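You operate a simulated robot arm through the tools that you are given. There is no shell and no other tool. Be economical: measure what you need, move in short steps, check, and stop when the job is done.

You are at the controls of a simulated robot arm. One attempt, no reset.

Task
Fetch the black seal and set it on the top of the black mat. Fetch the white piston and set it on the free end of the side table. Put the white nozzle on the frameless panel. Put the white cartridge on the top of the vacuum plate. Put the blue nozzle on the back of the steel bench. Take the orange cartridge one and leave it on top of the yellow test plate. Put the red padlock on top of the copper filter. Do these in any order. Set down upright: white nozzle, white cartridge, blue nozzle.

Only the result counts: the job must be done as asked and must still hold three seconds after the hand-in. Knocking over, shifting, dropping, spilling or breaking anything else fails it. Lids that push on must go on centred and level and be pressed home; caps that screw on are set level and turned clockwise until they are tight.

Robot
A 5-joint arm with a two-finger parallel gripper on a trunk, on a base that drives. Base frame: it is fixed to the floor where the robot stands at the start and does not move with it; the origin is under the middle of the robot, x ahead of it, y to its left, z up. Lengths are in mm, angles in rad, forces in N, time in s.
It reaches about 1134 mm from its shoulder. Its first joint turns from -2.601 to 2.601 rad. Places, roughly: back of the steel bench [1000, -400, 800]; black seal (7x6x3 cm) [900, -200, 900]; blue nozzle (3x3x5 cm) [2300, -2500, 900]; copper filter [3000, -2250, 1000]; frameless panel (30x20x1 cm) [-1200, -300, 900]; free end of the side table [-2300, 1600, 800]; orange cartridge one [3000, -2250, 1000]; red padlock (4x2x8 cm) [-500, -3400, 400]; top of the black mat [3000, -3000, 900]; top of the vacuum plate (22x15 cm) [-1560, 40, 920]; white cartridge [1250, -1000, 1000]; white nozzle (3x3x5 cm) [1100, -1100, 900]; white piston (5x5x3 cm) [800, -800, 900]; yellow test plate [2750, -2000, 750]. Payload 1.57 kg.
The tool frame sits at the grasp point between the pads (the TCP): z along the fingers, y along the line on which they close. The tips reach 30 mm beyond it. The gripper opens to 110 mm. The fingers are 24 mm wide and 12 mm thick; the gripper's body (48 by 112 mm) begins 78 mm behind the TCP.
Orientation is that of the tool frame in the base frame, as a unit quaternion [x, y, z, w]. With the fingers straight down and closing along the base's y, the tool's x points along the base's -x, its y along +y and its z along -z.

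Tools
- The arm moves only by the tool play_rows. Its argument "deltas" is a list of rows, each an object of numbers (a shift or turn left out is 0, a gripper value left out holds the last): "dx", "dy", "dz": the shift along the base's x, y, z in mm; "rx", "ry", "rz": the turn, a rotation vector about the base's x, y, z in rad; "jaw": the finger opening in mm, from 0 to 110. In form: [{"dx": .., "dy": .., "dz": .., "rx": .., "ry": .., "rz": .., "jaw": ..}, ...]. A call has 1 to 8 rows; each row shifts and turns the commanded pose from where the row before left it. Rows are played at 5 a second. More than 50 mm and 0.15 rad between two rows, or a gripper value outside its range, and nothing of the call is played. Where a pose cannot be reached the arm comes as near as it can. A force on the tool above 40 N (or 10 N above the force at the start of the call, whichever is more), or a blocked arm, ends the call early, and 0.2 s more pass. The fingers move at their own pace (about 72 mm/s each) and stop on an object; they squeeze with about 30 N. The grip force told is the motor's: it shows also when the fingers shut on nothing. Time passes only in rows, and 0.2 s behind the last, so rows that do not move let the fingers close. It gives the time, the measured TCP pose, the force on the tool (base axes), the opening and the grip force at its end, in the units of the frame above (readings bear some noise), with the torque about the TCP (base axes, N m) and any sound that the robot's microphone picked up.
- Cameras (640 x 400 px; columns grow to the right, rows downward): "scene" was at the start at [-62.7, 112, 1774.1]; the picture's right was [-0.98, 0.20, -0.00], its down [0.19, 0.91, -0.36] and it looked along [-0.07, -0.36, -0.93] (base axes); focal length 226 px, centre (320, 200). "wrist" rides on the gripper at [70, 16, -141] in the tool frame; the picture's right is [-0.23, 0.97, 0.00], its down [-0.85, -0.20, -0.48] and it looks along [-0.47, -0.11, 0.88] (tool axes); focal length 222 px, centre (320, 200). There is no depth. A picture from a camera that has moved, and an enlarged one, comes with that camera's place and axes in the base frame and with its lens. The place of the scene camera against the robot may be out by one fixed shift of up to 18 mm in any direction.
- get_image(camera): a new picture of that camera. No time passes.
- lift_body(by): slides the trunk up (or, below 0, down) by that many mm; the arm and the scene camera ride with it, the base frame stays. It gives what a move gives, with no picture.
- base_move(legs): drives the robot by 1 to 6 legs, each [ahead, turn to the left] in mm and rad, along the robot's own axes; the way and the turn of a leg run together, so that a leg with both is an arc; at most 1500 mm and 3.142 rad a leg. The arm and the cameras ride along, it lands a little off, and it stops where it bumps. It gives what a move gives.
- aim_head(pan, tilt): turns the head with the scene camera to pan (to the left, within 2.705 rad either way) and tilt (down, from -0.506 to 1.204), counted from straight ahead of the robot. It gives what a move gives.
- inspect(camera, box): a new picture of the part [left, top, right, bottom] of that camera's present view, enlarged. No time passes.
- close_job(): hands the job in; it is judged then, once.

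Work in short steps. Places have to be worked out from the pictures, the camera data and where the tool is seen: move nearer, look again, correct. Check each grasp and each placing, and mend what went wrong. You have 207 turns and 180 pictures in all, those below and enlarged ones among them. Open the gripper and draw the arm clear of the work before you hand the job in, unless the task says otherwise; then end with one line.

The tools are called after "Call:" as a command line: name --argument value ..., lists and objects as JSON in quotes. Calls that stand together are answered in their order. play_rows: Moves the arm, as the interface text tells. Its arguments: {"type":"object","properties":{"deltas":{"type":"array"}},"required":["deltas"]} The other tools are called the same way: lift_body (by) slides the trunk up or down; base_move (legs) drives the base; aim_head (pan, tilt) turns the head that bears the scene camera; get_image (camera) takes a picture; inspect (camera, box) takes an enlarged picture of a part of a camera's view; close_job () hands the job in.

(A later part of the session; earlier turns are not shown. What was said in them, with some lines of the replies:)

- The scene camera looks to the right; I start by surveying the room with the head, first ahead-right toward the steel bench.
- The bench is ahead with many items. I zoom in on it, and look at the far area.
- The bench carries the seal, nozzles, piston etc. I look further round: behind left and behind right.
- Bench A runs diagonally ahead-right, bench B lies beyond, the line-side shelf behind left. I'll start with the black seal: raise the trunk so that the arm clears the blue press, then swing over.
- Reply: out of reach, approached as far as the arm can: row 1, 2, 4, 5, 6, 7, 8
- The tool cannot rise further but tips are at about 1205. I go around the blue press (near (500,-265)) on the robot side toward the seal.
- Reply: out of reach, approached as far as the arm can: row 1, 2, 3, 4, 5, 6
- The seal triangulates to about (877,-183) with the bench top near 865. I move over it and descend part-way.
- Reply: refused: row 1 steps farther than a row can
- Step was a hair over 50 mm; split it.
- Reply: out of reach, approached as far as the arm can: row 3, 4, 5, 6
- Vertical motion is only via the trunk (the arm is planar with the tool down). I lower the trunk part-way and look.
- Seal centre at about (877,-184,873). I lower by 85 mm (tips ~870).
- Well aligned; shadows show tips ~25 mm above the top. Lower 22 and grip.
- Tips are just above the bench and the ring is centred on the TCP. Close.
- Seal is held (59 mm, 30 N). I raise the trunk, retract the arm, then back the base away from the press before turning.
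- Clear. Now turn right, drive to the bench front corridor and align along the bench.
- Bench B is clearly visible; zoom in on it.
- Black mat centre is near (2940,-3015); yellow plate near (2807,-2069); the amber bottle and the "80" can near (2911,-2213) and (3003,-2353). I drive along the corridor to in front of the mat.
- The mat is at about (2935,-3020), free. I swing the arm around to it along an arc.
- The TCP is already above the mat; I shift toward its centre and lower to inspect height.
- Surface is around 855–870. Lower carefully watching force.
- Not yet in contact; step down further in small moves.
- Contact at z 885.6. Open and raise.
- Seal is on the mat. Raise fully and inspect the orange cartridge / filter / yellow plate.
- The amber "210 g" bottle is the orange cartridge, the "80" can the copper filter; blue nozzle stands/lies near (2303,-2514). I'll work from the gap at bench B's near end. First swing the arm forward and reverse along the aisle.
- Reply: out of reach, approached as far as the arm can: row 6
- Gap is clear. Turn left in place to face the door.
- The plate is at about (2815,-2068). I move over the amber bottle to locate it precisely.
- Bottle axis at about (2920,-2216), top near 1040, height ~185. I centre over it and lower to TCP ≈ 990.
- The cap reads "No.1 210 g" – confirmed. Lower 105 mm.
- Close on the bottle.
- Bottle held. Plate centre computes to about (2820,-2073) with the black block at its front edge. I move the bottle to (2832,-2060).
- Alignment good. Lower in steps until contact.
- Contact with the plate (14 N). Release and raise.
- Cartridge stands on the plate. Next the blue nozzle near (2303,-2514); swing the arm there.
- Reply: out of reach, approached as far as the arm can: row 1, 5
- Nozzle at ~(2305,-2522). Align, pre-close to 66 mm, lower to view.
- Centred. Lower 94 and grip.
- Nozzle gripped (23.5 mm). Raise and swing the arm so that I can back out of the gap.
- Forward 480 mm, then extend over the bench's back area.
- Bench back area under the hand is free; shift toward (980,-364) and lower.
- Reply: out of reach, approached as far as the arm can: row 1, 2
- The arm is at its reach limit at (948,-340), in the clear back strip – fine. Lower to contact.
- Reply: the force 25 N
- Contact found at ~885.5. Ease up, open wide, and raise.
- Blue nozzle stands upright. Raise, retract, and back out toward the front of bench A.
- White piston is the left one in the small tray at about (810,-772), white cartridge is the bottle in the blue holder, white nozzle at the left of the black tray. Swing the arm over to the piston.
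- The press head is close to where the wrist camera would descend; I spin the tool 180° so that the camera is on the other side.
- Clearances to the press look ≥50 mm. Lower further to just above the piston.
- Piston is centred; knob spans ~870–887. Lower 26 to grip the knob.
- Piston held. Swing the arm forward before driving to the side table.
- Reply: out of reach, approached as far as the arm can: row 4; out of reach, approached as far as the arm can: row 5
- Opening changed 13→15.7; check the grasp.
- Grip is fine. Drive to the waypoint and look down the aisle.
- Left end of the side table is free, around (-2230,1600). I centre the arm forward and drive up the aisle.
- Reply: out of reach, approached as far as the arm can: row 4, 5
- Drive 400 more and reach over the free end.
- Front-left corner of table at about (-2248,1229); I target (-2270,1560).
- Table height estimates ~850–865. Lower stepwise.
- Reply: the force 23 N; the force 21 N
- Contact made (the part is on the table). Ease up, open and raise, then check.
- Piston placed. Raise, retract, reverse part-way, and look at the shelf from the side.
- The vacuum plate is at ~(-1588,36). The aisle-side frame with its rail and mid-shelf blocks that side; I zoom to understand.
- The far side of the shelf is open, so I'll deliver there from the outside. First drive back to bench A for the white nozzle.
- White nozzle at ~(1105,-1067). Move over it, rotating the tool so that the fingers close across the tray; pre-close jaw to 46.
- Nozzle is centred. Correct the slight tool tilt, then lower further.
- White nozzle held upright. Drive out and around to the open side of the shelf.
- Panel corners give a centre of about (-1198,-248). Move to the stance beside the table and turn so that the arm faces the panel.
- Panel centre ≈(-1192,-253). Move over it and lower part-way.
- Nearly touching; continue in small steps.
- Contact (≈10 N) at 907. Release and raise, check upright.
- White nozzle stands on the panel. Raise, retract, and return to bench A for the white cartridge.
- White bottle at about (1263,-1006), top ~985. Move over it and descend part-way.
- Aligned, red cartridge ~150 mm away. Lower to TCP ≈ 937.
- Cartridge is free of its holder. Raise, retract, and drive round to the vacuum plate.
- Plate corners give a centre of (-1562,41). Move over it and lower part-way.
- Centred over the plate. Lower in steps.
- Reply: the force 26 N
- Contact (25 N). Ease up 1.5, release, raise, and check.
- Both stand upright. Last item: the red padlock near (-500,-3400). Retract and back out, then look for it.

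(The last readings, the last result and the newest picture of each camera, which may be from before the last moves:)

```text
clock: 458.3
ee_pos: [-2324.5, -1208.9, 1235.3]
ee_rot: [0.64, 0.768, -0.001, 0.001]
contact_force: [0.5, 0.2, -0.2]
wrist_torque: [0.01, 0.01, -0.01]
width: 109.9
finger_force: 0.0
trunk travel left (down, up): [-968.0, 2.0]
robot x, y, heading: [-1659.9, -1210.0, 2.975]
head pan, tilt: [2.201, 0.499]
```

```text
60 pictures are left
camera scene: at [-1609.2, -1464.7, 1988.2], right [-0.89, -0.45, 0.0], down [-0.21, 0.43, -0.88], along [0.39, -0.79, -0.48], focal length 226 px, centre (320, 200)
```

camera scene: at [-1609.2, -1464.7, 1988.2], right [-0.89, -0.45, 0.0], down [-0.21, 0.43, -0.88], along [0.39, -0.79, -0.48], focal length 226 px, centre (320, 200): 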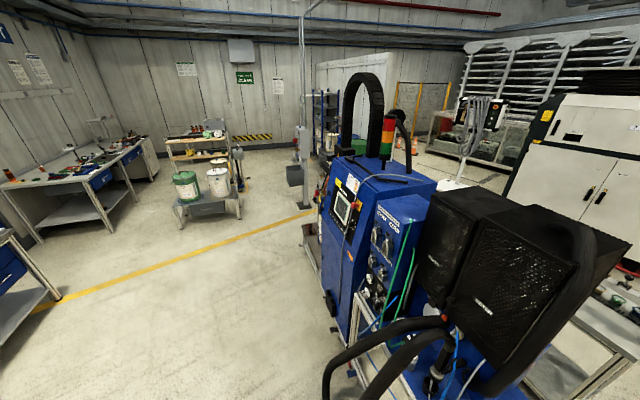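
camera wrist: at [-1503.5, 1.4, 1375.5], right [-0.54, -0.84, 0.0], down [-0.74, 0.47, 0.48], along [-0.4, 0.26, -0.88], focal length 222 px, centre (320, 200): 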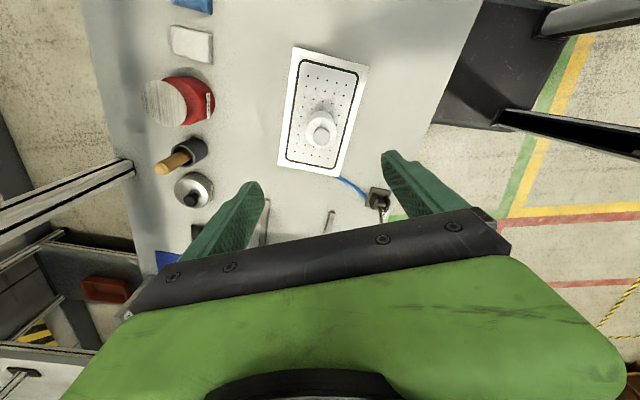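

The padlock should be on the bucket cart on the far side of the blue machine. Drive to the other side and look.

Call:
base_move --legs '[[0, -0.345], [-1010, 0], [-1010, 0]]'

Call:
aim_head --pan 1.6 --tilt 0.6

Call:
get_image --camera "scene"

```text
clock: 469.4
ee_pos: [-530.0, -1978.7, 1235.3]
ee_rot: [0.771, 0.637, 0.0, 0.001]
contact_force: [0.5, 0.2, 0.1]
wrist_torque: [-0.04, 0.02, -0.03]
width: 110.2
finger_force: 0.0
trunk travel left (down, up): [-968.0, 2.0]
robot x, y, heading: [91.9, -2219.3, 2.595]
head pan, tilt: [2.201, 0.499]
```

```text
clock: 470.4
ee_pos: [-529.2, -1979.5, 1235.1]
ee_rot: [0.771, 0.637, -0.001, 0.0]
contact_force: [0.6, 1.2, -0.7]
wrist_torque: [-0.02, -0.01, -0.01]
width: 110.2
finger_force: 0.0
trunk travel left (down, up): [-968.0, 2.0]
robot x, y, heading: [90.6, -2218.8, 2.597]
head pan, tilt: [1.6, 0.6]
```

```text
59 pictures are left
camera scene: at [-6.8, -2462.4, 1979.1], right [-0.87, 0.49, 0.0], down [0.28, 0.49, -0.83], along [-0.41, -0.72, -0.56], focal length 226 px, centre (320, 200)
```

scene: 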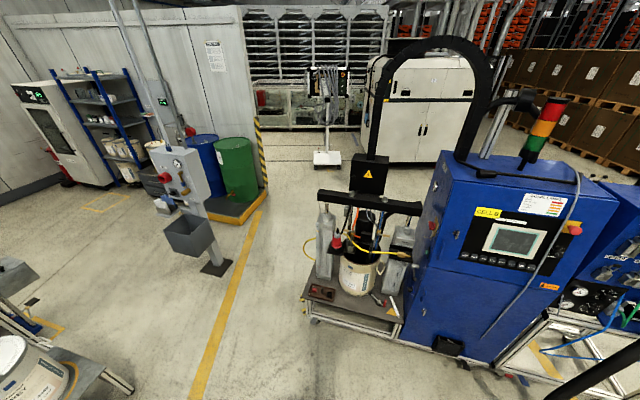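

Call:
inspect --camera "scene" --box '[290, 230, 450, 350]'

```text
3.33 times, centred on (370, 290) of scene
camera zoom: at [-6.8, -2462.4, 1979.1], right [-0.87, 0.49, 0.0], down [0.28, 0.49, -0.83], along [-0.41, -0.72, -0.56], focal length 753 px, centre (153, -100)
```

zoom: 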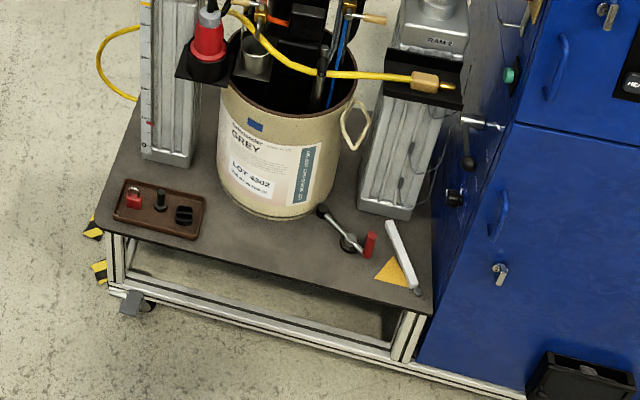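

The padlock sits in a brown tray at the cart's front-left corner, about (-511,-3438). Drive to a stance in front of it.

Call:
base_move --legs '[[0, -1.015], [-837, 0], [0, 1.94]]'

Call:
aim_head --pan 0.0 --tilt 0.9

Call:
get_image --camera "scene"

Call:
get_image --camera "wrist"

```text
clock: 482.1
ee_pos: [-430.4, -3424.6, 1234.0]
ee_rot: [0.385, 0.923, -0.001, -0.001]
contact_force: [0.6, -0.4, -0.9]
wrist_torque: [0.1, 0.0, -0.04]
width: 109.8
finger_force: 0.1
trunk travel left (down, up): [-968.0, 2.0]
robot x, y, heading: [142.1, -3093.0, -2.713]
head pan, tilt: [1.6, 0.6]
```

```text
clock: 483.8
ee_pos: [-430.9, -3422.2, 1234.3]
ee_rot: [0.385, 0.923, 0.0, 0.0]
contact_force: [-0.4, 0.5, -0.3]
wrist_torque: [0.01, -0.02, -0.04]
width: 110.0
finger_force: 0.0
trunk travel left (down, up): [-968.0, 2.0]
robot x, y, heading: [139.2, -3095.6, -2.72]
head pan, tilt: [0.0, 0.901]
```

```text
57 pictures are left
camera scene: at [178.2, -3261.4, 1954.3], right [-0.42, 0.91, 0.0], down [0.71, 0.33, -0.62], along [-0.56, -0.26, -0.78], focal length 226 px, centre (320, 200)
```

scene: 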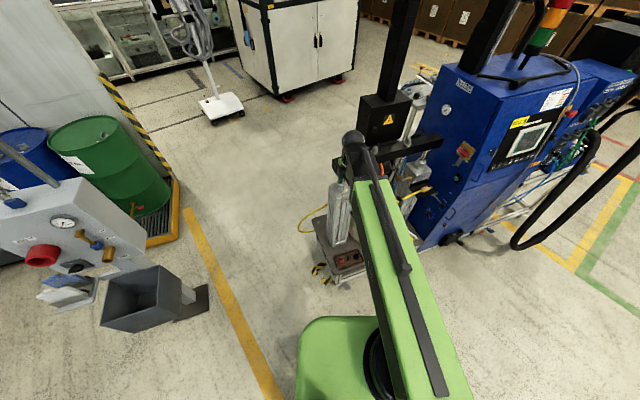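

```text
56 pictures are left
camera wrist: at [-466.5, -3362.7, 1375.6], right [0.85, 0.52, 0.0], down [0.46, -0.75, 0.48], along [0.25, -0.41, -0.88], focal length 222 px, centre (320, 200)
```

wrist: 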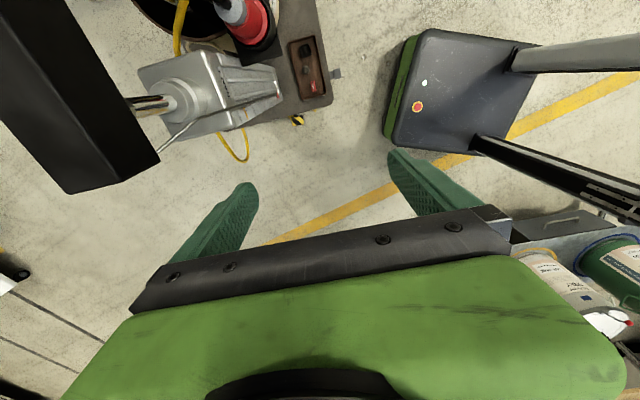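

Padlock triangulates to about (-478,-3399,~450). Move above it and lower part-way, staying clear of the ram.

Call:
play_rows --deltas '[{"dx": -24, "dy": 12, "jaw": 80}, {"dx": -23, "dy": 12}, {}]'

Call:
lift_body --by -450

Call:
get_image --camera "wrist"

Call:
get_image --camera "scene"

```text
clock: 484.6
ee_pos: [-476.9, -3397.7, 1234.3]
ee_rot: [0.386, 0.922, -0.001, 0.0]
contact_force: [-0.9, -0.7, 0.3]
wrist_torque: [0.0, -0.04, -0.01]
width: 79.8
finger_force: 0.1
trunk travel left (down, up): [-968.0, 2.0]
robot x, y, heading: [139.5, -3096.5, -2.715]
head pan, tilt: [0.0, 0.901]
```

```text
refused: -450 is not a number from -400 to 400
```

```text
55 pictures are left
camera wrist: at [-513.6, -3337.8, 1375.7], right [0.85, 0.52, 0.0], down [0.46, -0.75, 0.48], along [0.25, -0.41, -0.88], focal length 222 px, centre (320, 200)
```

wrist: 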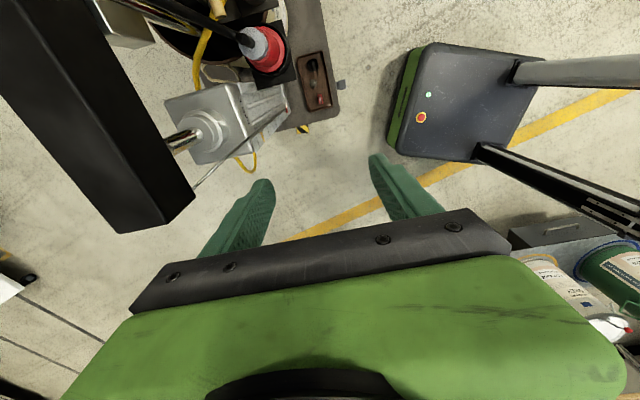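

```text
54 pictures are left
camera scene: at [178.3, -3261.1, 1954.3], right [-0.42, 0.91, 0.0], down [0.71, 0.33, -0.62], along [-0.56, -0.26, -0.78], focal length 226 px, centre (320, 200)
```

scene: 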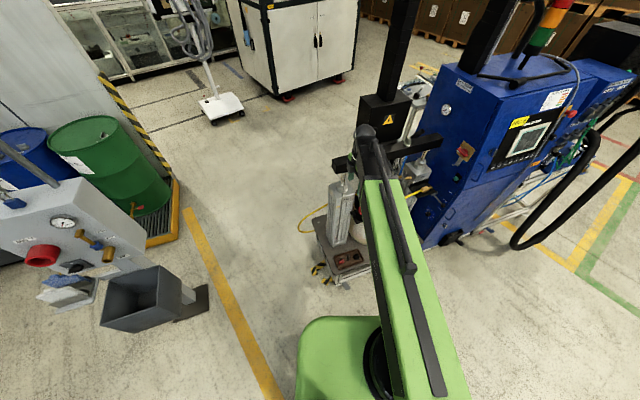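

Call:
lift_body --by -350

Call:
get_image --camera "wrist"

Call:
inspect --camera "scene" --box '[280, 130, 440, 290]'

```text
clock: 488.0
ee_pos: [-476.0, -3397.7, 884.5]
ee_rot: [0.386, 0.923, -0.001, 0.0]
contact_force: [-0.4, -0.5, 0.8]
wrist_torque: [-0.02, -0.02, -0.02]
width: 80.3
finger_force: 0.0
trunk travel left (down, up): [-618.0, 352.0]
robot x, y, heading: [140.1, -3096.7, -2.713]
head pan, tilt: [0.0, 0.901]
```

```text
53 pictures are left
camera wrist: at [-513.7, -3337.9, 1025.6], right [0.85, 0.52, 0.0], down [0.46, -0.75, 0.48], along [0.25, -0.41, -0.88], focal length 222 px, centre (320, 200)
```

wrist: 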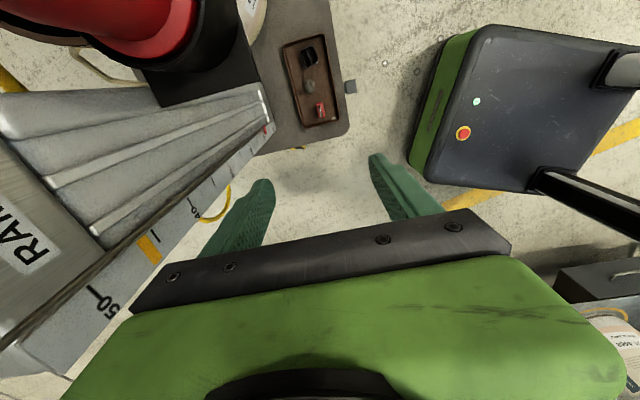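

```text
2.50 times, centred on (360, 210) of scene
camera zoom: at [177.9, -3260.9, 1604.4], right [-0.42, 0.91, 0.0], down [0.71, 0.33, -0.62], along [-0.56, -0.26, -0.78], focal length 564 px, centre (220, 175)
```

zoom: 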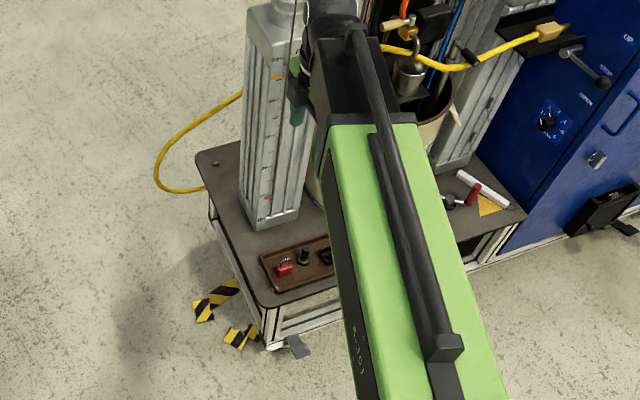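

Padlock at ≈(-478,-3395,430); ram column is ~140 mm from the tool axis. Lower 310 more.

Call:
lift_body --by -310

Call:
get_image --camera "wrist"

Call:
inspect --camera "wrist" --box '[260, 60, 400, 160]'

```text
clock: 491.1
ee_pos: [-476.9, -3399.0, 574.5]
ee_rot: [0.385, 0.923, 0.0, 0.0]
contact_force: [-0.5, -0.1, 0.5]
wrist_torque: [0.01, 0.01, -0.01]
width: 79.9
finger_force: 0.1
trunk travel left (down, up): [-308.0, 662.0]
robot x, y, heading: [142.4, -3094.2, -2.714]
head pan, tilt: [0.0, 0.901]
```

```text
51 pictures are left
camera wrist: at [-513.7, -3337.9, 715.6], right [0.85, 0.52, 0.0], down [0.46, -0.75, 0.48], along [0.25, -0.41, -0.88], focal length 222 px, centre (320, 200)
```

wrist: 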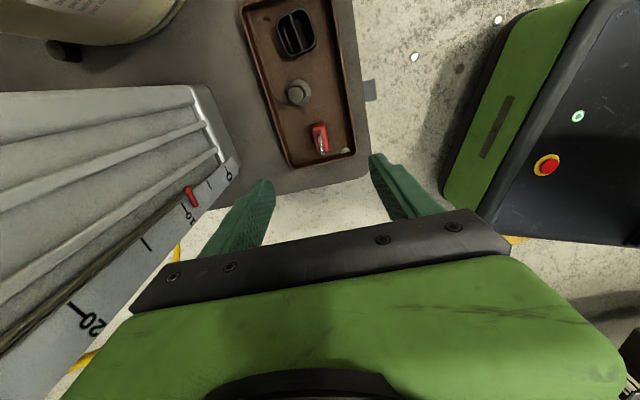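

```text
4.00 times, centred on (330, 110) of wrist
camera zoom: at [-513.7, -3337.9, 715.6], right [0.85, 0.52, 0.0], down [0.46, -0.75, 0.48], along [0.25, -0.41, -0.88], focal length 888 px, centre (280, 560)
```

zoom: 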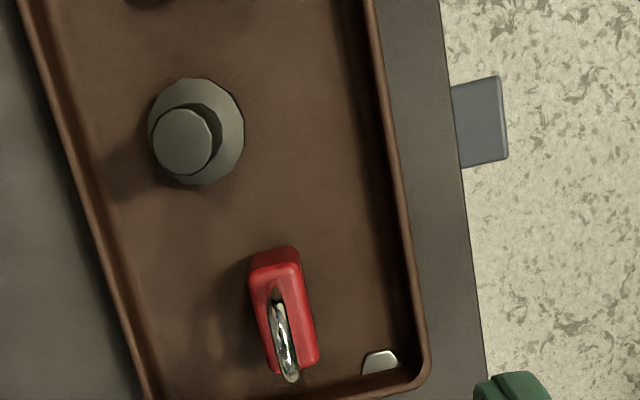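

Padlock stands upright, well aligned with the fingers. Narrow the jaw to 44 and lower 90.

Call:
play_rows --deltas '[{"jaw": 44}, {}, {}]'

Call:
lift_body --by -90

Call:
inspect --camera "wrist" --box '[220, 90, 420, 215]'

```text
clock: 491.9
ee_pos: [-476.9, -3398.1, 576.0]
ee_rot: [0.386, 0.923, -0.001, 0.0]
contact_force: [-0.4, 1.1, 1.1]
wrist_torque: [0.04, -0.01, -0.01]
width: 43.8
finger_force: 0.0
trunk travel left (down, up): [-308.0, 662.0]
robot x, y, heading: [138.4, -3097.1, -2.713]
head pan, tilt: [0.0, 0.901]
```

```text
clock: 493.1
ee_pos: [-478.0, -3398.5, 484.1]
ee_rot: [0.386, 0.923, 0.001, 0.0]
contact_force: [0.1, 0.1, 0.1]
wrist_torque: [0.01, 0.0, 0.02]
width: 44.0
finger_force: 0.0
trunk travel left (down, up): [-218.0, 752.0]
robot x, y, heading: [139.8, -3093.7, -2.715]
head pan, tilt: [0.0, 0.901]
```

```text
3.20 times, centred on (320, 152) of wrist
camera zoom: at [-513.7, -3337.9, 625.6], right [0.85, 0.52, 0.0], down [0.46, -0.75, 0.48], along [0.25, -0.41, -0.88], focal length 711 px, centre (320, 352)
```

zoom: 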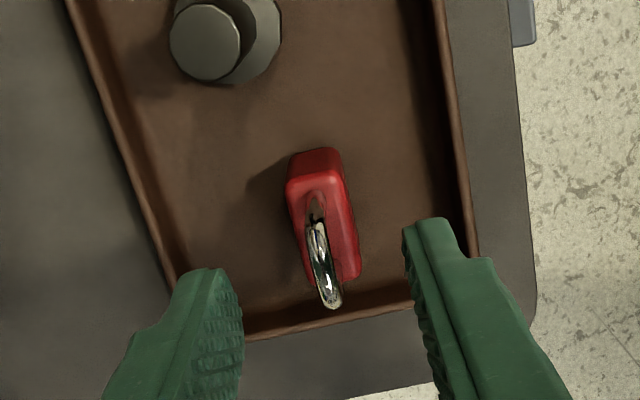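

Call:
lift_body --by -52

Call:
inspect --camera "wrist" --box '[220, 110, 420, 235]'

```text
clock: 494.0
ee_pos: [-478.0, -3397.9, 432.8]
ee_rot: [0.386, 0.923, 0.0, 0.0]
contact_force: [0.5, 0.9, -0.1]
wrist_torque: [-0.01, -0.01, -0.01]
width: 44.1
finger_force: 0.2
trunk travel left (down, up): [-166.0, 804.0]
robot x, y, heading: [140.3, -3094.0, -2.713]
head pan, tilt: [0.0, 0.901]
```

```text
3.20 times, centred on (320, 172) of wrist
camera zoom: at [-513.7, -3337.9, 573.6], right [0.85, 0.52, 0.0], down [0.46, -0.75, 0.48], along [0.25, -0.41, -0.88], focal length 711 px, centre (320, 288)
```

zoom: 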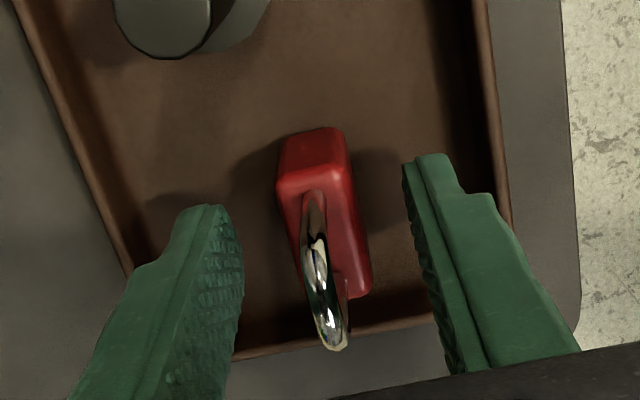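

Call:
lift_body --by -6

Call:
play_rows --deltas '[{"jaw": 8}, {}, {}, {}]'

Call:
lift_body --by 40

Call:
inspect --camera "wrist" --box '[220, 110, 420, 235]'

```text
clock: 494.6
ee_pos: [-477.7, -3397.7, 427.4]
ee_rot: [0.387, 0.922, 0.0, 0.001]
contact_force: [-0.8, 0.5, -0.7]
wrist_torque: [0.04, 0.01, -0.03]
width: 44.0
finger_force: 0.1
trunk travel left (down, up): [-160.0, 810.0]
robot x, y, heading: [140.4, -3095.9, -2.711]
head pan, tilt: [0.0, 0.901]
```

```text
clock: 495.6
ee_pos: [-477.4, -3398.8, 426.6]
ee_rot: [0.386, 0.923, -0.001, 0.0]
contact_force: [-0.3, 0.3, 0.6]
wrist_torque: [0.01, 0.02, 0.0]
width: 17.2
finger_force: 29.9
trunk travel left (down, up): [-160.0, 810.0]
robot x, y, heading: [139.3, -3093.5, -2.71]
head pan, tilt: [0.0, 0.901]
```

```text
clock: 496.4
ee_pos: [-477.0, -3397.7, 465.5]
ee_rot: [0.386, 0.922, -0.001, 0.0]
contact_force: [-0.7, 0.1, -1.7]
wrist_torque: [-0.02, -0.01, -0.04]
width: 17.3
finger_force: 29.6
trunk travel left (down, up): [-200.0, 770.0]
robot x, y, heading: [139.9, -3095.6, -2.714]
head pan, tilt: [0.0, 0.901]
```

```text
3.20 times, centred on (320, 172) of wrist
camera zoom: at [-513.8, -3337.9, 607.6], right [0.85, 0.52, 0.0], down [0.46, -0.75, 0.48], along [0.25, -0.41, -0.88], focal length 711 px, centre (320, 288)
```

zoom: 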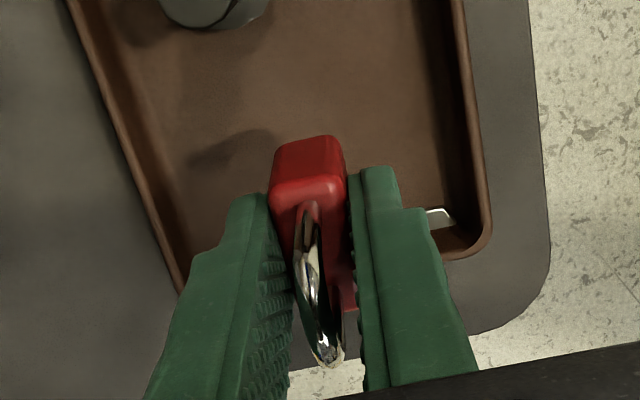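

Padlock gripped (17 mm). Raise fully.

Call:
lift_body --by 400

Call:
lift_body --by 368

Call:
get_image --camera "wrist"

```text
clock: 500.2
ee_pos: [-476.2, -3398.5, 867.3]
ee_rot: [0.386, 0.923, 0.0, 0.0]
contact_force: [0.6, -0.3, -1.2]
wrist_torque: [-0.02, 0.02, -0.01]
width: 17.2
finger_force: 29.6
trunk travel left (down, up): [-600.0, 370.0]
robot x, y, heading: [137.8, -3094.7, -2.712]
head pan, tilt: [0.0, 0.901]
```

```text
clock: 503.8
ee_pos: [-477.4, -3398.3, 1234.0]
ee_rot: [0.385, 0.923, 0.0, 0.0]
contact_force: [0.4, -0.3, -1.2]
wrist_torque: [0.0, -0.02, -0.02]
width: 17.3
finger_force: 29.4
trunk travel left (down, up): [-968.0, 2.0]
robot x, y, heading: [140.1, -3095.7, -2.711]
head pan, tilt: [0.0, 0.901]
```

```text
46 pictures are left
camera wrist: at [-513.8, -3337.9, 1375.5], right [0.85, 0.52, 0.0], down [0.46, -0.75, 0.48], along [0.25, -0.41, -0.88], focal length 222 px, centre (320, 200)
```

wrist: 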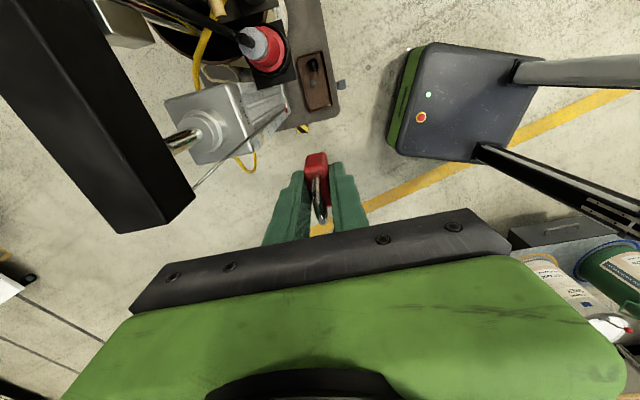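

Drive to the front of the gap at bench B.

Call:
base_move --legs '[[0, 1.555], [0, 1.555], [1000, 0], [560, 0], [0, 0.363]]'

Call:
aim_head --pan -0.6 --tilt 0.6

Call:
get_image --camera "scene"

```text
clock: 520.5
ee_pos: [2075.6, -2020.0, 1235.9]
ee_rot: [0.973, -0.229, 0.0, -0.001]
contact_force: [-0.3, -0.1, -0.6]
wrist_torque: [0.0, 0.02, 0.01]
width: 17.3
finger_force: 30.1
trunk travel left (down, up): [-968.0, 2.0]
robot x, y, heading: [1583.8, -2498.5, 0.749]
head pan, tilt: [0.0, 0.901]
```

```text
clock: 521.5
ee_pos: [2076.8, -2021.0, 1234.2]
ee_rot: [0.973, -0.229, 0.0, 0.0]
contact_force: [-0.8, -0.3, -0.8]
wrist_torque: [0.02, 0.01, 0.02]
width: 17.3
finger_force: 29.7
trunk travel left (down, up): [-968.0, 2.0]
robot x, y, heading: [1580.7, -2501.5, 0.753]
head pan, tilt: [-0.6, 0.6]
```

```text
45 pictures are left
camera scene: at [1516.7, -2391.9, 1979.1], right [0.15, -0.99, 0.0], down [-0.56, -0.08, -0.82], along [0.82, 0.12, -0.57], focal length 226 px, centre (320, 200)
```

scene: 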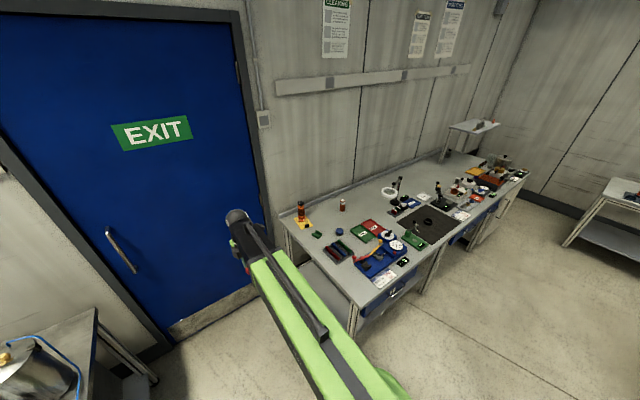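

Call:
play_rows --deltas '[{"dx": 28, "dy": -39}, {"dx": 28, "dy": -39}, {"dx": 28, "dy": -39}, {"dx": 28, "dy": -39}, {"dx": 16, "dy": -45}, {"dx": 16, "dy": -45}, {"dx": 16, "dy": -45}, {"dx": 16, "dy": -45}]'

Call:
play_rows --deltas '[{"dx": 2, "dy": -48}, {"dx": 2, "dy": -48}, {"dx": 2, "dy": -48}, {"dx": 0, "dy": -48}, {"dx": -11, "dy": -47}, {"dx": -11, "dy": -47}, {"dx": -15, "dy": -46}, {"dx": -20, "dy": -44}]'

Call:
base_move --legs '[[700, 0]]'

Call:
aim_head --pan -1.2 --tilt 0.7

Call:
get_image --camera "scene"

```text
clock: 523.3
ee_pos: [2253.5, -2355.3, 1235.2]
ee_rot: [0.973, -0.229, -0.002, -0.001]
contact_force: [0.1, -0.2, -1.6]
wrist_torque: [-0.01, 0.02, -0.01]
width: 17.3
finger_force: 30.1
trunk travel left (down, up): [-968.0, 2.0]
robot x, y, heading: [1582.0, -2500.3, 0.751]
head pan, tilt: [-0.6, 0.6]
```

```text
clock: 525.1
ee_pos: [2215.7, -2695.8, 1234.2]
ee_rot: [0.969, -0.245, -0.002, 0.006]
contact_force: [0.1, -0.2, -0.9]
wrist_torque: [-0.01, 0.0, 0.01]
width: 16.9
finger_force: 30.3
out of reach, approached as far as the arm can: row 7, 8
trunk travel left (down, up): [-968.0, 2.0]
robot x, y, heading: [1585.3, -2503.2, 0.754]
head pan, tilt: [-0.6, 0.6]
```

```text
clock: 528.9
ee_pos: [2721.8, -2227.7, 1234.8]
ee_rot: [0.969, -0.246, -0.001, 0.005]
contact_force: [-0.3, 0.3, -1.3]
wrist_torque: [-0.01, 0.03, 0.01]
width: 17.1
finger_force: 30.1
trunk travel left (down, up): [-968.0, 2.0]
robot x, y, heading: [2087.1, -2031.4, 0.746]
head pan, tilt: [-0.6, 0.6]
```

```text
clock: 529.9
ee_pos: [2720.5, -2227.4, 1234.7]
ee_rot: [0.969, -0.246, 0.0, 0.005]
contact_force: [0.1, -0.2, -1.1]
wrist_torque: [0.0, -0.02, 0.03]
width: 17.3
finger_force: 30.5
trunk travel left (down, up): [-968.0, 2.0]
robot x, y, heading: [2089.9, -2030.6, 0.74]
head pan, tilt: [-1.201, 0.7]
```

```text
44 pictures are left
camera scene: at [2012.3, -1972.1, 1970.5], right [-0.44, -0.9, 0.0], down [-0.58, 0.28, -0.77], along [0.69, -0.34, -0.64], focal length 226 px, centre (320, 200)
```

scene: 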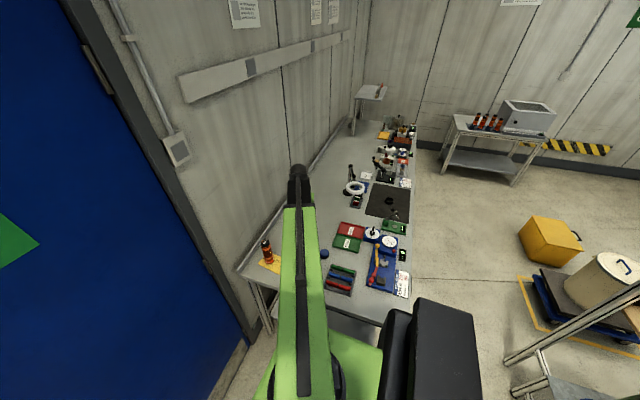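

Call:
base_move --legs '[[200, 0]]'

Call:
play_rows --deltas '[{"dx": 30, "dy": -38, "rx": 0.0097, "ry": -0.0025}, {}]'

Call:
get_image --camera "wrist"

```text
clock: 531.5
ee_pos: [2867.5, -2090.9, 1233.9]
ee_rot: [0.969, -0.247, -0.002, 0.005]
contact_force: [0.5, 0.0, -1.2]
wrist_torque: [-0.04, 0.03, 0.01]
width: 17.3
finger_force: 30.1
trunk travel left (down, up): [-968.0, 2.0]
robot x, y, heading: [2238.6, -1899.5, 0.741]
head pan, tilt: [-1.201, 0.7]
```

```text
clock: 532.1
ee_pos: [2900.1, -2116.5, 1236.0]
ee_rot: [0.967, -0.255, -0.001, 0.003]
contact_force: [-0.5, 0.4, -1.6]
wrist_torque: [0.01, 0.03, 0.0]
width: 17.0
finger_force: 29.7
out of reach, approached as far as the arm can: row 1
trunk travel left (down, up): [-968.0, 2.0]
robot x, y, heading: [2234.6, -1894.6, 0.745]
head pan, tilt: [-1.201, 0.7]
```

```text
43 pictures are left
camera wrist: at [2954.6, -2165.8, 1376.3], right [-0.68, -0.74, 0.01], down [-0.64, 0.6, 0.48], along [-0.35, 0.32, -0.88], focal length 222 px, centre (320, 200)
```

wrist: 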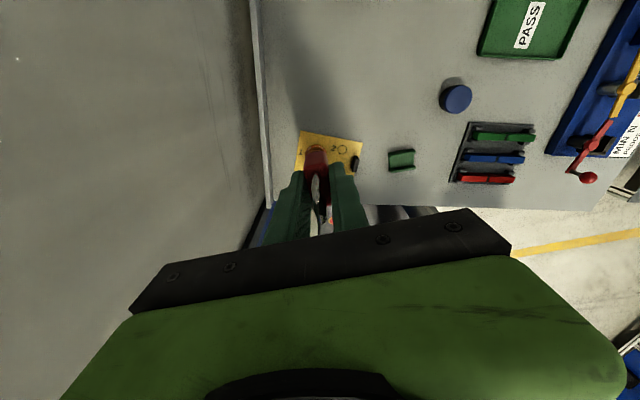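

Move over the filter (≈(3008,-2345)); check with the wrist camera.

Call:
play_rows --deltas '[{"dx": 20.4, "dy": -45}, {"dx": 20.4, "dy": -45}, {"dx": 20.4, "dy": -45}, {"dx": 20.4, "dy": -45}, {"dx": 20.4, "dy": -45}, {}]'

Call:
get_image --camera "wrist"

Call:
inspect --camera "scene" --box '[220, 130, 380, 290]'

```text
clock: 533.5
ee_pos: [3060.1, -2211.4, 1235.3]
ee_rot: [0.963, -0.269, -0.002, 0.007]
contact_force: [-0.6, -0.7, -0.3]
wrist_torque: [-0.04, 0.04, 0.0]
width: 16.8
finger_force: 30.0
out of reach, approached as far as the arm can: row 1, 2, 3, 4, 5
trunk travel left (down, up): [-968.0, 2.0]
robot x, y, heading: [2236.2, -1892.8, 0.742]
head pan, tilt: [-1.201, 0.7]
```

```text
42 pictures are left
camera wrist: at [3113.8, -2261.0, 1376.4], right [-0.7, -0.71, 0.01], down [-0.62, 0.62, 0.48], along [-0.35, 0.32, -0.88], focal length 222 px, centre (320, 200)
```

wrist: 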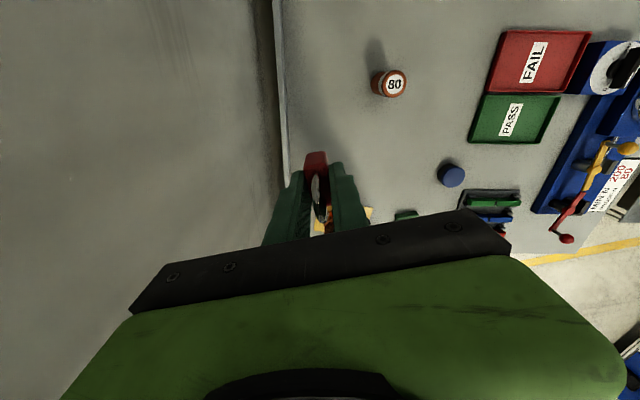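

```text
2.50 times, centred on (300, 210) of scene
camera zoom: at [2157.8, -1836.7, 1970.5], right [-0.44, -0.9, 0.0], down [-0.58, 0.28, -0.77], along [0.69, -0.34, -0.64], focal length 564 px, centre (370, 175)
```

zoom: 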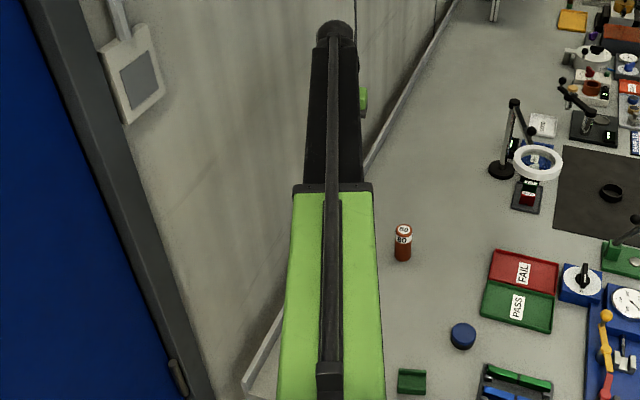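

The spin joint seems at its limit (tool yaw drifted). I rotate the tool −1.2 rad to unwind while moving back toward the filter.

Call:
play_rows --deltas '[{"rz": -0.145}, {"rz": -0.145}, {"rz": -0.145}, {"rz": -0.145}, {"rz": -0.145, "dx": -13, "dy": -32}, {"rz": -0.145, "dx": -13, "dy": -32}, {"rz": -0.145, "dx": -13, "dy": -32}, {"rz": -0.145, "dx": -13, "dy": -32}]'

Call:
get_image --camera "wrist"

```text
clock: 535.3
ee_pos: [3010.1, -2344.5, 1234.4]
ee_rot: [-0.674, 0.739, 0.001, 0.0]
contact_force: [-0.3, 0.0, -0.9]
wrist_torque: [-0.01, 0.01, -0.01]
width: 17.1
finger_force: 30.3
out of reach, approached as far as the arm can: row 6
trunk travel left (down, up): [-968.0, 2.0]
robot x, y, heading: [2235.0, -1894.7, 0.743]
head pan, tilt: [-1.201, 0.7]
```

```text
40 pictures are left
camera wrist: at [2988.4, -2413.9, 1375.4], right [-0.95, 0.31, 0.0], down [0.28, 0.83, 0.48], along [0.15, 0.46, -0.88], focal length 222 px, centre (320, 200)
```

wrist: 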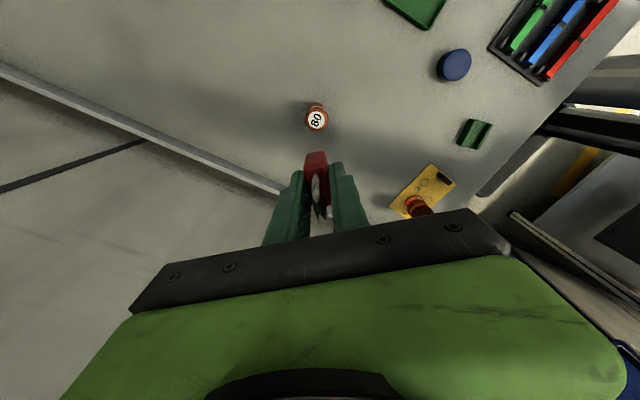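

Filter top centre ≈(3014,-2354). Fine-shift, then lower to ~80 mm above.

Call:
play_rows --deltas '[{"dx": 4.5, "dy": -3}, {}]'

Call:
lift_body --by -180

Call:
get_image --camera "wrist"

Call:
inspect --camera "scene" --box '[260, 90, 420, 190]'

```text
clock: 535.9
ee_pos: [3014.7, -2345.4, 1235.0]
ee_rot: [-0.675, 0.738, 0.002, 0.0]
contact_force: [-0.3, 0.4, -1.1]
wrist_torque: [0.0, -0.01, 0.02]
width: 17.4
finger_force: 30.7
trunk travel left (down, up): [-968.0, 2.0]
robot x, y, heading: [2239.1, -1894.2, 0.744]
head pan, tilt: [-1.201, 0.7]
```

```text
clock: 537.9
ee_pos: [3015.0, -2346.7, 1055.0]
ee_rot: [-0.675, 0.738, 0.001, 0.0]
contact_force: [-0.5, -0.1, -1.6]
wrist_torque: [-0.01, 0.02, 0.0]
width: 17.3
finger_force: 30.0
trunk travel left (down, up): [-788.0, 182.0]
robot x, y, heading: [2236.2, -1895.0, 0.746]
head pan, tilt: [-1.201, 0.7]
```

```text
39 pictures are left
camera wrist: at [2993.3, -2415.4, 1195.5], right [-0.95, 0.31, 0.0], down [0.27, 0.83, 0.48], along [0.15, 0.46, -0.88], focal length 222 px, centre (320, 200)
```

wrist: 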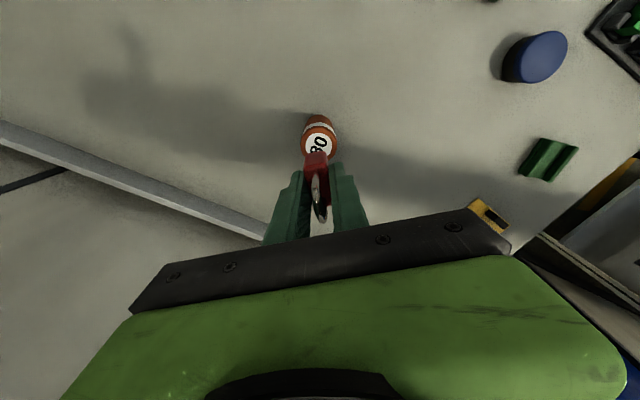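

```text
4.00 times, centred on (340, 140) of scene
camera zoom: at [2158.6, -1837.3, 1790.6], right [-0.44, -0.9, 0.0], down [-0.58, 0.28, -0.76], along [0.69, -0.34, -0.64], focal length 903 px, centre (240, 440)
```

zoom: 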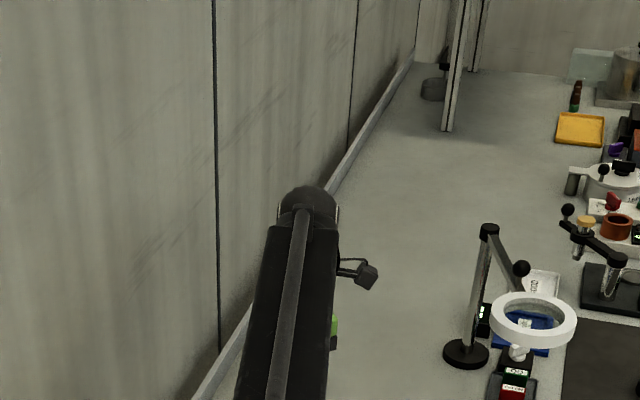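

Call:
inspect --camera "wrist" --box '[260, 90, 380, 165]'

```text
5.33 times, centred on (320, 128) of wrist
camera zoom: at [2993.3, -2415.4, 1195.5], right [-0.95, 0.31, 0.0], down [0.27, 0.83, 0.48], along [0.15, 0.46, -0.88], focal length 1185 px, centre (320, 587)
```

zoom: 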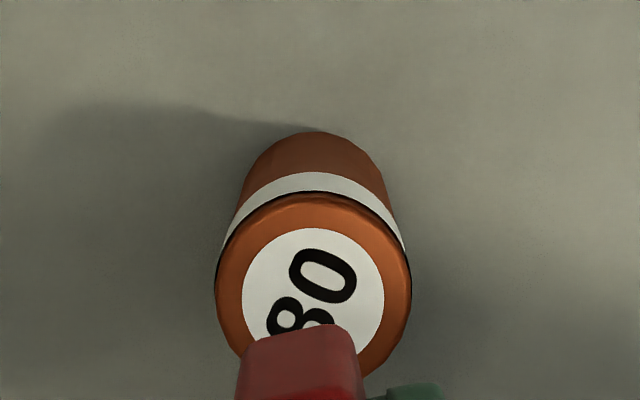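

Filter top centre computes to (3016,-2351); from the end edges the padlock is centred nearly on the TCP. Shift 4 mm and lower.

Call:
play_rows --deltas '[{"dx": 1, "dy": -4}, {}]'

Call:
lift_body --by -50

Call:
inspect --camera "wrist" --box '[240, 100, 400, 200]'

```text
clock: 538.5
ee_pos: [3016.1, -2350.1, 1053.8]
ee_rot: [-0.674, 0.738, 0.001, 0.0]
contact_force: [-0.3, 0.1, -0.9]
wrist_torque: [0.0, 0.04, -0.01]
width: 17.5
finger_force: 30.2
trunk travel left (down, up): [-788.0, 182.0]
robot x, y, heading: [2236.5, -1895.7, 0.74]
head pan, tilt: [-1.201, 0.7]
```

```text
clock: 539.4
ee_pos: [3013.7, -2349.3, 1005.1]
ee_rot: [-0.675, 0.738, 0.001, 0.001]
contact_force: [-0.2, 0.4, -0.7]
wrist_torque: [-0.01, 0.03, 0.03]
width: 17.2
finger_force: 30.2
trunk travel left (down, up): [-738.0, 232.0]
robot x, y, heading: [2238.1, -1899.3, 0.748]
head pan, tilt: [-1.201, 0.7]
```

```text
4.00 times, centred on (320, 150) of wrist
camera zoom: at [2994.1, -2419.4, 1145.5], right [-0.95, 0.31, 0.0], down [0.27, 0.83, 0.48], along [0.15, 0.46, -0.88], focal length 888 px, centre (320, 400)
```

zoom: 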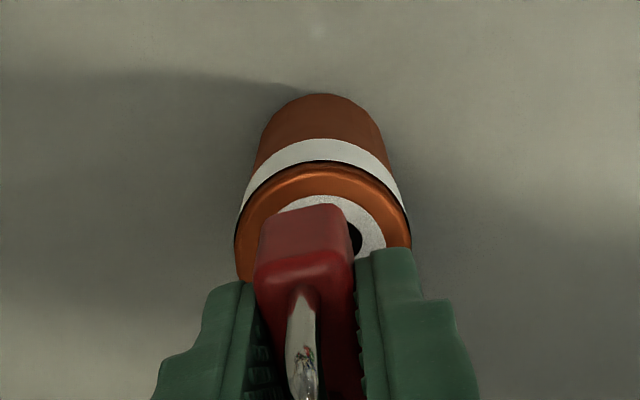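

Aligned. Lower in small steps to contact.

Call:
lift_body --by -12

Call:
lift_body --by -4

Call:
lift_body --by -3

Call:
inspect --camera "wrist" --box '[240, 100, 400, 200]'

```text
clock: 540.0
ee_pos: [3015.4, -2350.6, 991.5]
ee_rot: [-0.675, 0.738, 0.001, 0.001]
contact_force: [0.0, -0.5, -1.0]
wrist_torque: [0.01, -0.01, 0.01]
width: 17.1
finger_force: 30.1
trunk travel left (down, up): [-726.0, 244.0]
robot x, y, heading: [2237.1, -1895.1, 0.741]
head pan, tilt: [-1.201, 0.7]
```

```text
clock: 540.5
ee_pos: [3015.5, -2350.0, 989.9]
ee_rot: [-0.675, 0.738, 0.001, 0.001]
contact_force: [1.9, -1.5, 12.1]
wrist_torque: [-0.17, -0.11, 0.02]
width: 17.3
finger_force: 30.2
trunk travel left (down, up): [-722.0, 248.0]
robot x, y, heading: [2235.4, -1895.8, 0.747]
head pan, tilt: [-1.201, 0.7]
```

```text
clock: 541.1
ee_pos: [3013.7, -2349.1, 987.4]
ee_rot: [-0.675, 0.738, 0.0, 0.0]
contact_force: [2.0, 0.0, 19.0]
wrist_torque: [0.06, -0.08, 0.0]
width: 17.3
finger_force: 29.9
trunk travel left (down, up): [-719.0, 251.0]
robot x, y, heading: [2235.1, -1896.2, 0.74]
head pan, tilt: [-1.201, 0.7]
```

```text
4.00 times, centred on (320, 150) of wrist
camera zoom: at [2992.7, -2418.5, 1127.9], right [-0.95, 0.31, 0.0], down [0.27, 0.83, 0.48], along [0.15, 0.46, -0.88], focal length 888 px, centre (320, 400)
```

zoom: 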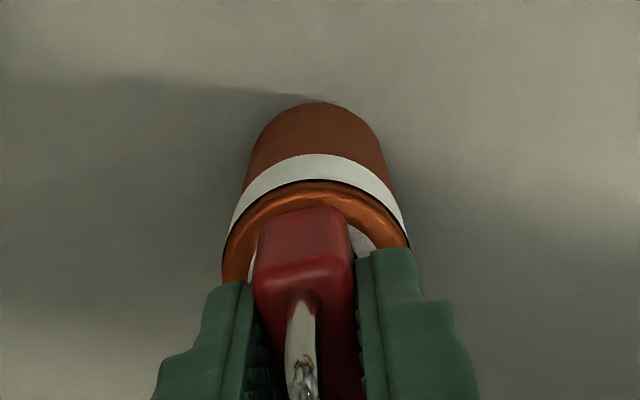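

Padlock rests on the filter (19 N). Ease up 1.5 mm and open gently.

Call:
lift_body --by 2

Call:
play_rows --deltas '[{"jaw": 20}, {"jaw": 26}, {"jaw": 36}, {"jaw": 44}, {}]'

Call:
inspect --camera "wrist" --box '[240, 100, 400, 200]'

```text
clock: 541.6
ee_pos: [3015.4, -2350.2, 987.8]
ee_rot: [-0.675, 0.738, 0.002, 0.0]
contact_force: [-0.2, -0.3, -1.0]
wrist_torque: [0.01, 0.03, 0.0]
width: 17.4
finger_force: 29.9
trunk travel left (down, up): [-721.0, 249.0]
robot x, y, heading: [2235.6, -1896.6, 0.742]
head pan, tilt: [-1.201, 0.7]
```

```text
clock: 542.8
ee_pos: [3015.5, -2350.0, 988.1]
ee_rot: [-0.675, 0.738, 0.002, 0.0]
contact_force: [0.0, 0.2, 0.4]
wrist_torque: [0.0, 0.0, 0.02]
width: 43.9
finger_force: 0.0
trunk travel left (down, up): [-721.0, 249.0]
robot x, y, heading: [2238.9, -1893.4, 0.747]
head pan, tilt: [-1.201, 0.7]
```

```text
4.00 times, centred on (320, 150) of wrist
camera zoom: at [2994.1, -2419.4, 1128.5], right [-0.95, 0.31, 0.0], down [0.27, 0.83, 0.48], along [0.15, 0.46, -0.88], focal length 888 px, centre (320, 400)
```

zoom: 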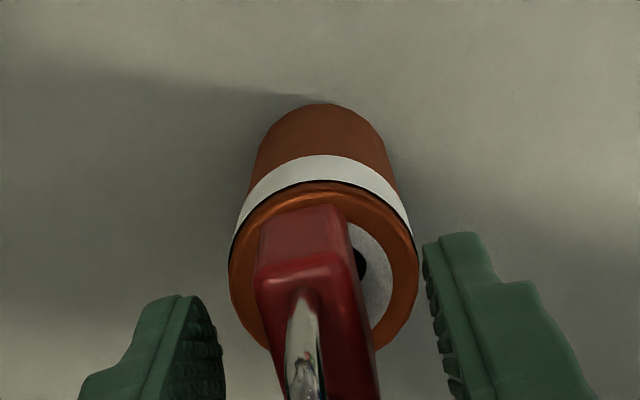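

Padlock stands free. Raise straight up and check.

Call:
lift_body --by 60

Call:
lift_body --by 187

Call:
inspect --camera "wrist" --box '[240, 60, 400, 160]'

Call:
get_image --camera "wrist"

```text
clock: 543.8
ee_pos: [3014.8, -2350.1, 1047.9]
ee_rot: [-0.675, 0.738, 0.001, 0.0]
contact_force: [-0.3, -0.9, 0.3]
wrist_torque: [0.05, -0.01, 0.01]
width: 43.9
finger_force: 0.0
trunk travel left (down, up): [-781.0, 189.0]
robot x, y, heading: [2234.4, -1892.5, 0.746]
head pan, tilt: [-1.201, 0.7]
```

```text
clock: 545.9
ee_pos: [3015.7, -2350.0, 1234.6]
ee_rot: [-0.675, 0.738, 0.002, 0.0]
contact_force: [0.3, -1.6, 0.0]
wrist_torque: [0.0, 0.02, 0.0]
width: 44.2
finger_force: 0.0
trunk travel left (down, up): [-968.0, 2.0]
robot x, y, heading: [2234.0, -1895.8, 0.741]
head pan, tilt: [-1.201, 0.7]
```

```text
4.00 times, centred on (320, 110) of wrist
camera zoom: at [2994.1, -2419.5, 1375.4], right [-0.95, 0.31, 0.0], down [0.27, 0.83, 0.48], along [0.15, 0.46, -0.88], focal length 888 px, centre (320, 560)
```

zoom: 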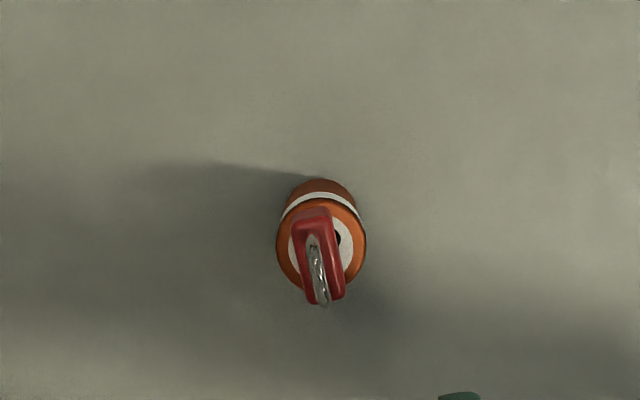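

```text
32 pictures are left
camera wrist: at [2994.1, -2419.5, 1375.4], right [-0.95, 0.31, 0.0], down [0.27, 0.83, 0.48], along [0.15, 0.46, -0.88], focal length 222 px, centre (320, 200)
```

wrist: 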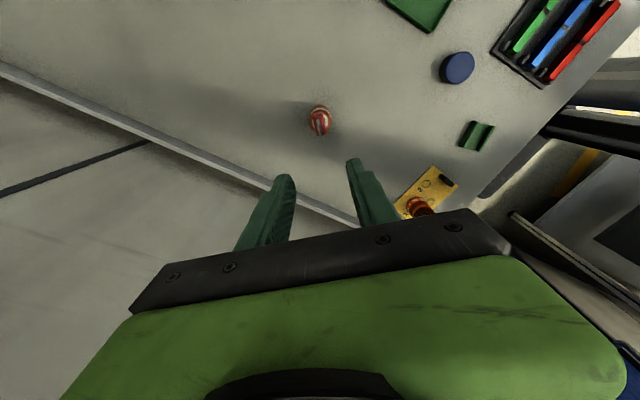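

All good. Draw the arm back and take a last overview.

Call:
play_rows --deltas '[{"dx": -43, "dy": 25, "jaw": 110}, {"dx": -43, "dy": 25}, {"dx": -43, "dy": 25}, {"dx": -43, "dy": 25}, {}]'

Call:
inspect --camera "scene" --box '[240, 130, 440, 290]'

```text
clock: 547.0
ee_pos: [2843.1, -2252.0, 1233.9]
ee_rot: [-0.675, 0.738, 0.002, 0.0]
contact_force: [-0.5, 0.3, 0.1]
wrist_torque: [0.04, 0.0, 0.0]
width: 110.1
finger_force: 0.1
trunk travel left (down, up): [-968.0, 2.0]
robot x, y, heading: [2235.5, -1893.5, 0.738]
head pan, tilt: [-1.201, 0.7]
```

```text
2.50 times, centred on (340, 210) of scene
camera zoom: at [2159.1, -1837.6, 1970.6], right [-0.44, -0.9, 0.0], down [-0.58, 0.28, -0.76], along [0.69, -0.34, -0.64], focal length 564 px, centre (270, 175)
```

zoom: 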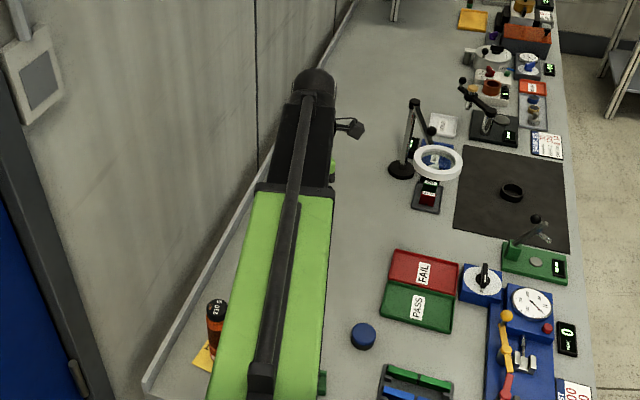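

Seal on the mat, cartridge on the yellow plate, padlock on the filter, and the other four items all checked earlier. The gripper is open and the arm is clear, so I hand in.

Call:
close_job

```text
The job is handed in.
```

All seven items were placed and the job is handed in; I don't have the verdict. The white nozzle, white cartridge and blue nozzle all stood upright after release. The blue nozzle is at about (948, -340), roughly 80 mm short of the listed point on the bench back, because the arm was at its reach limit there.
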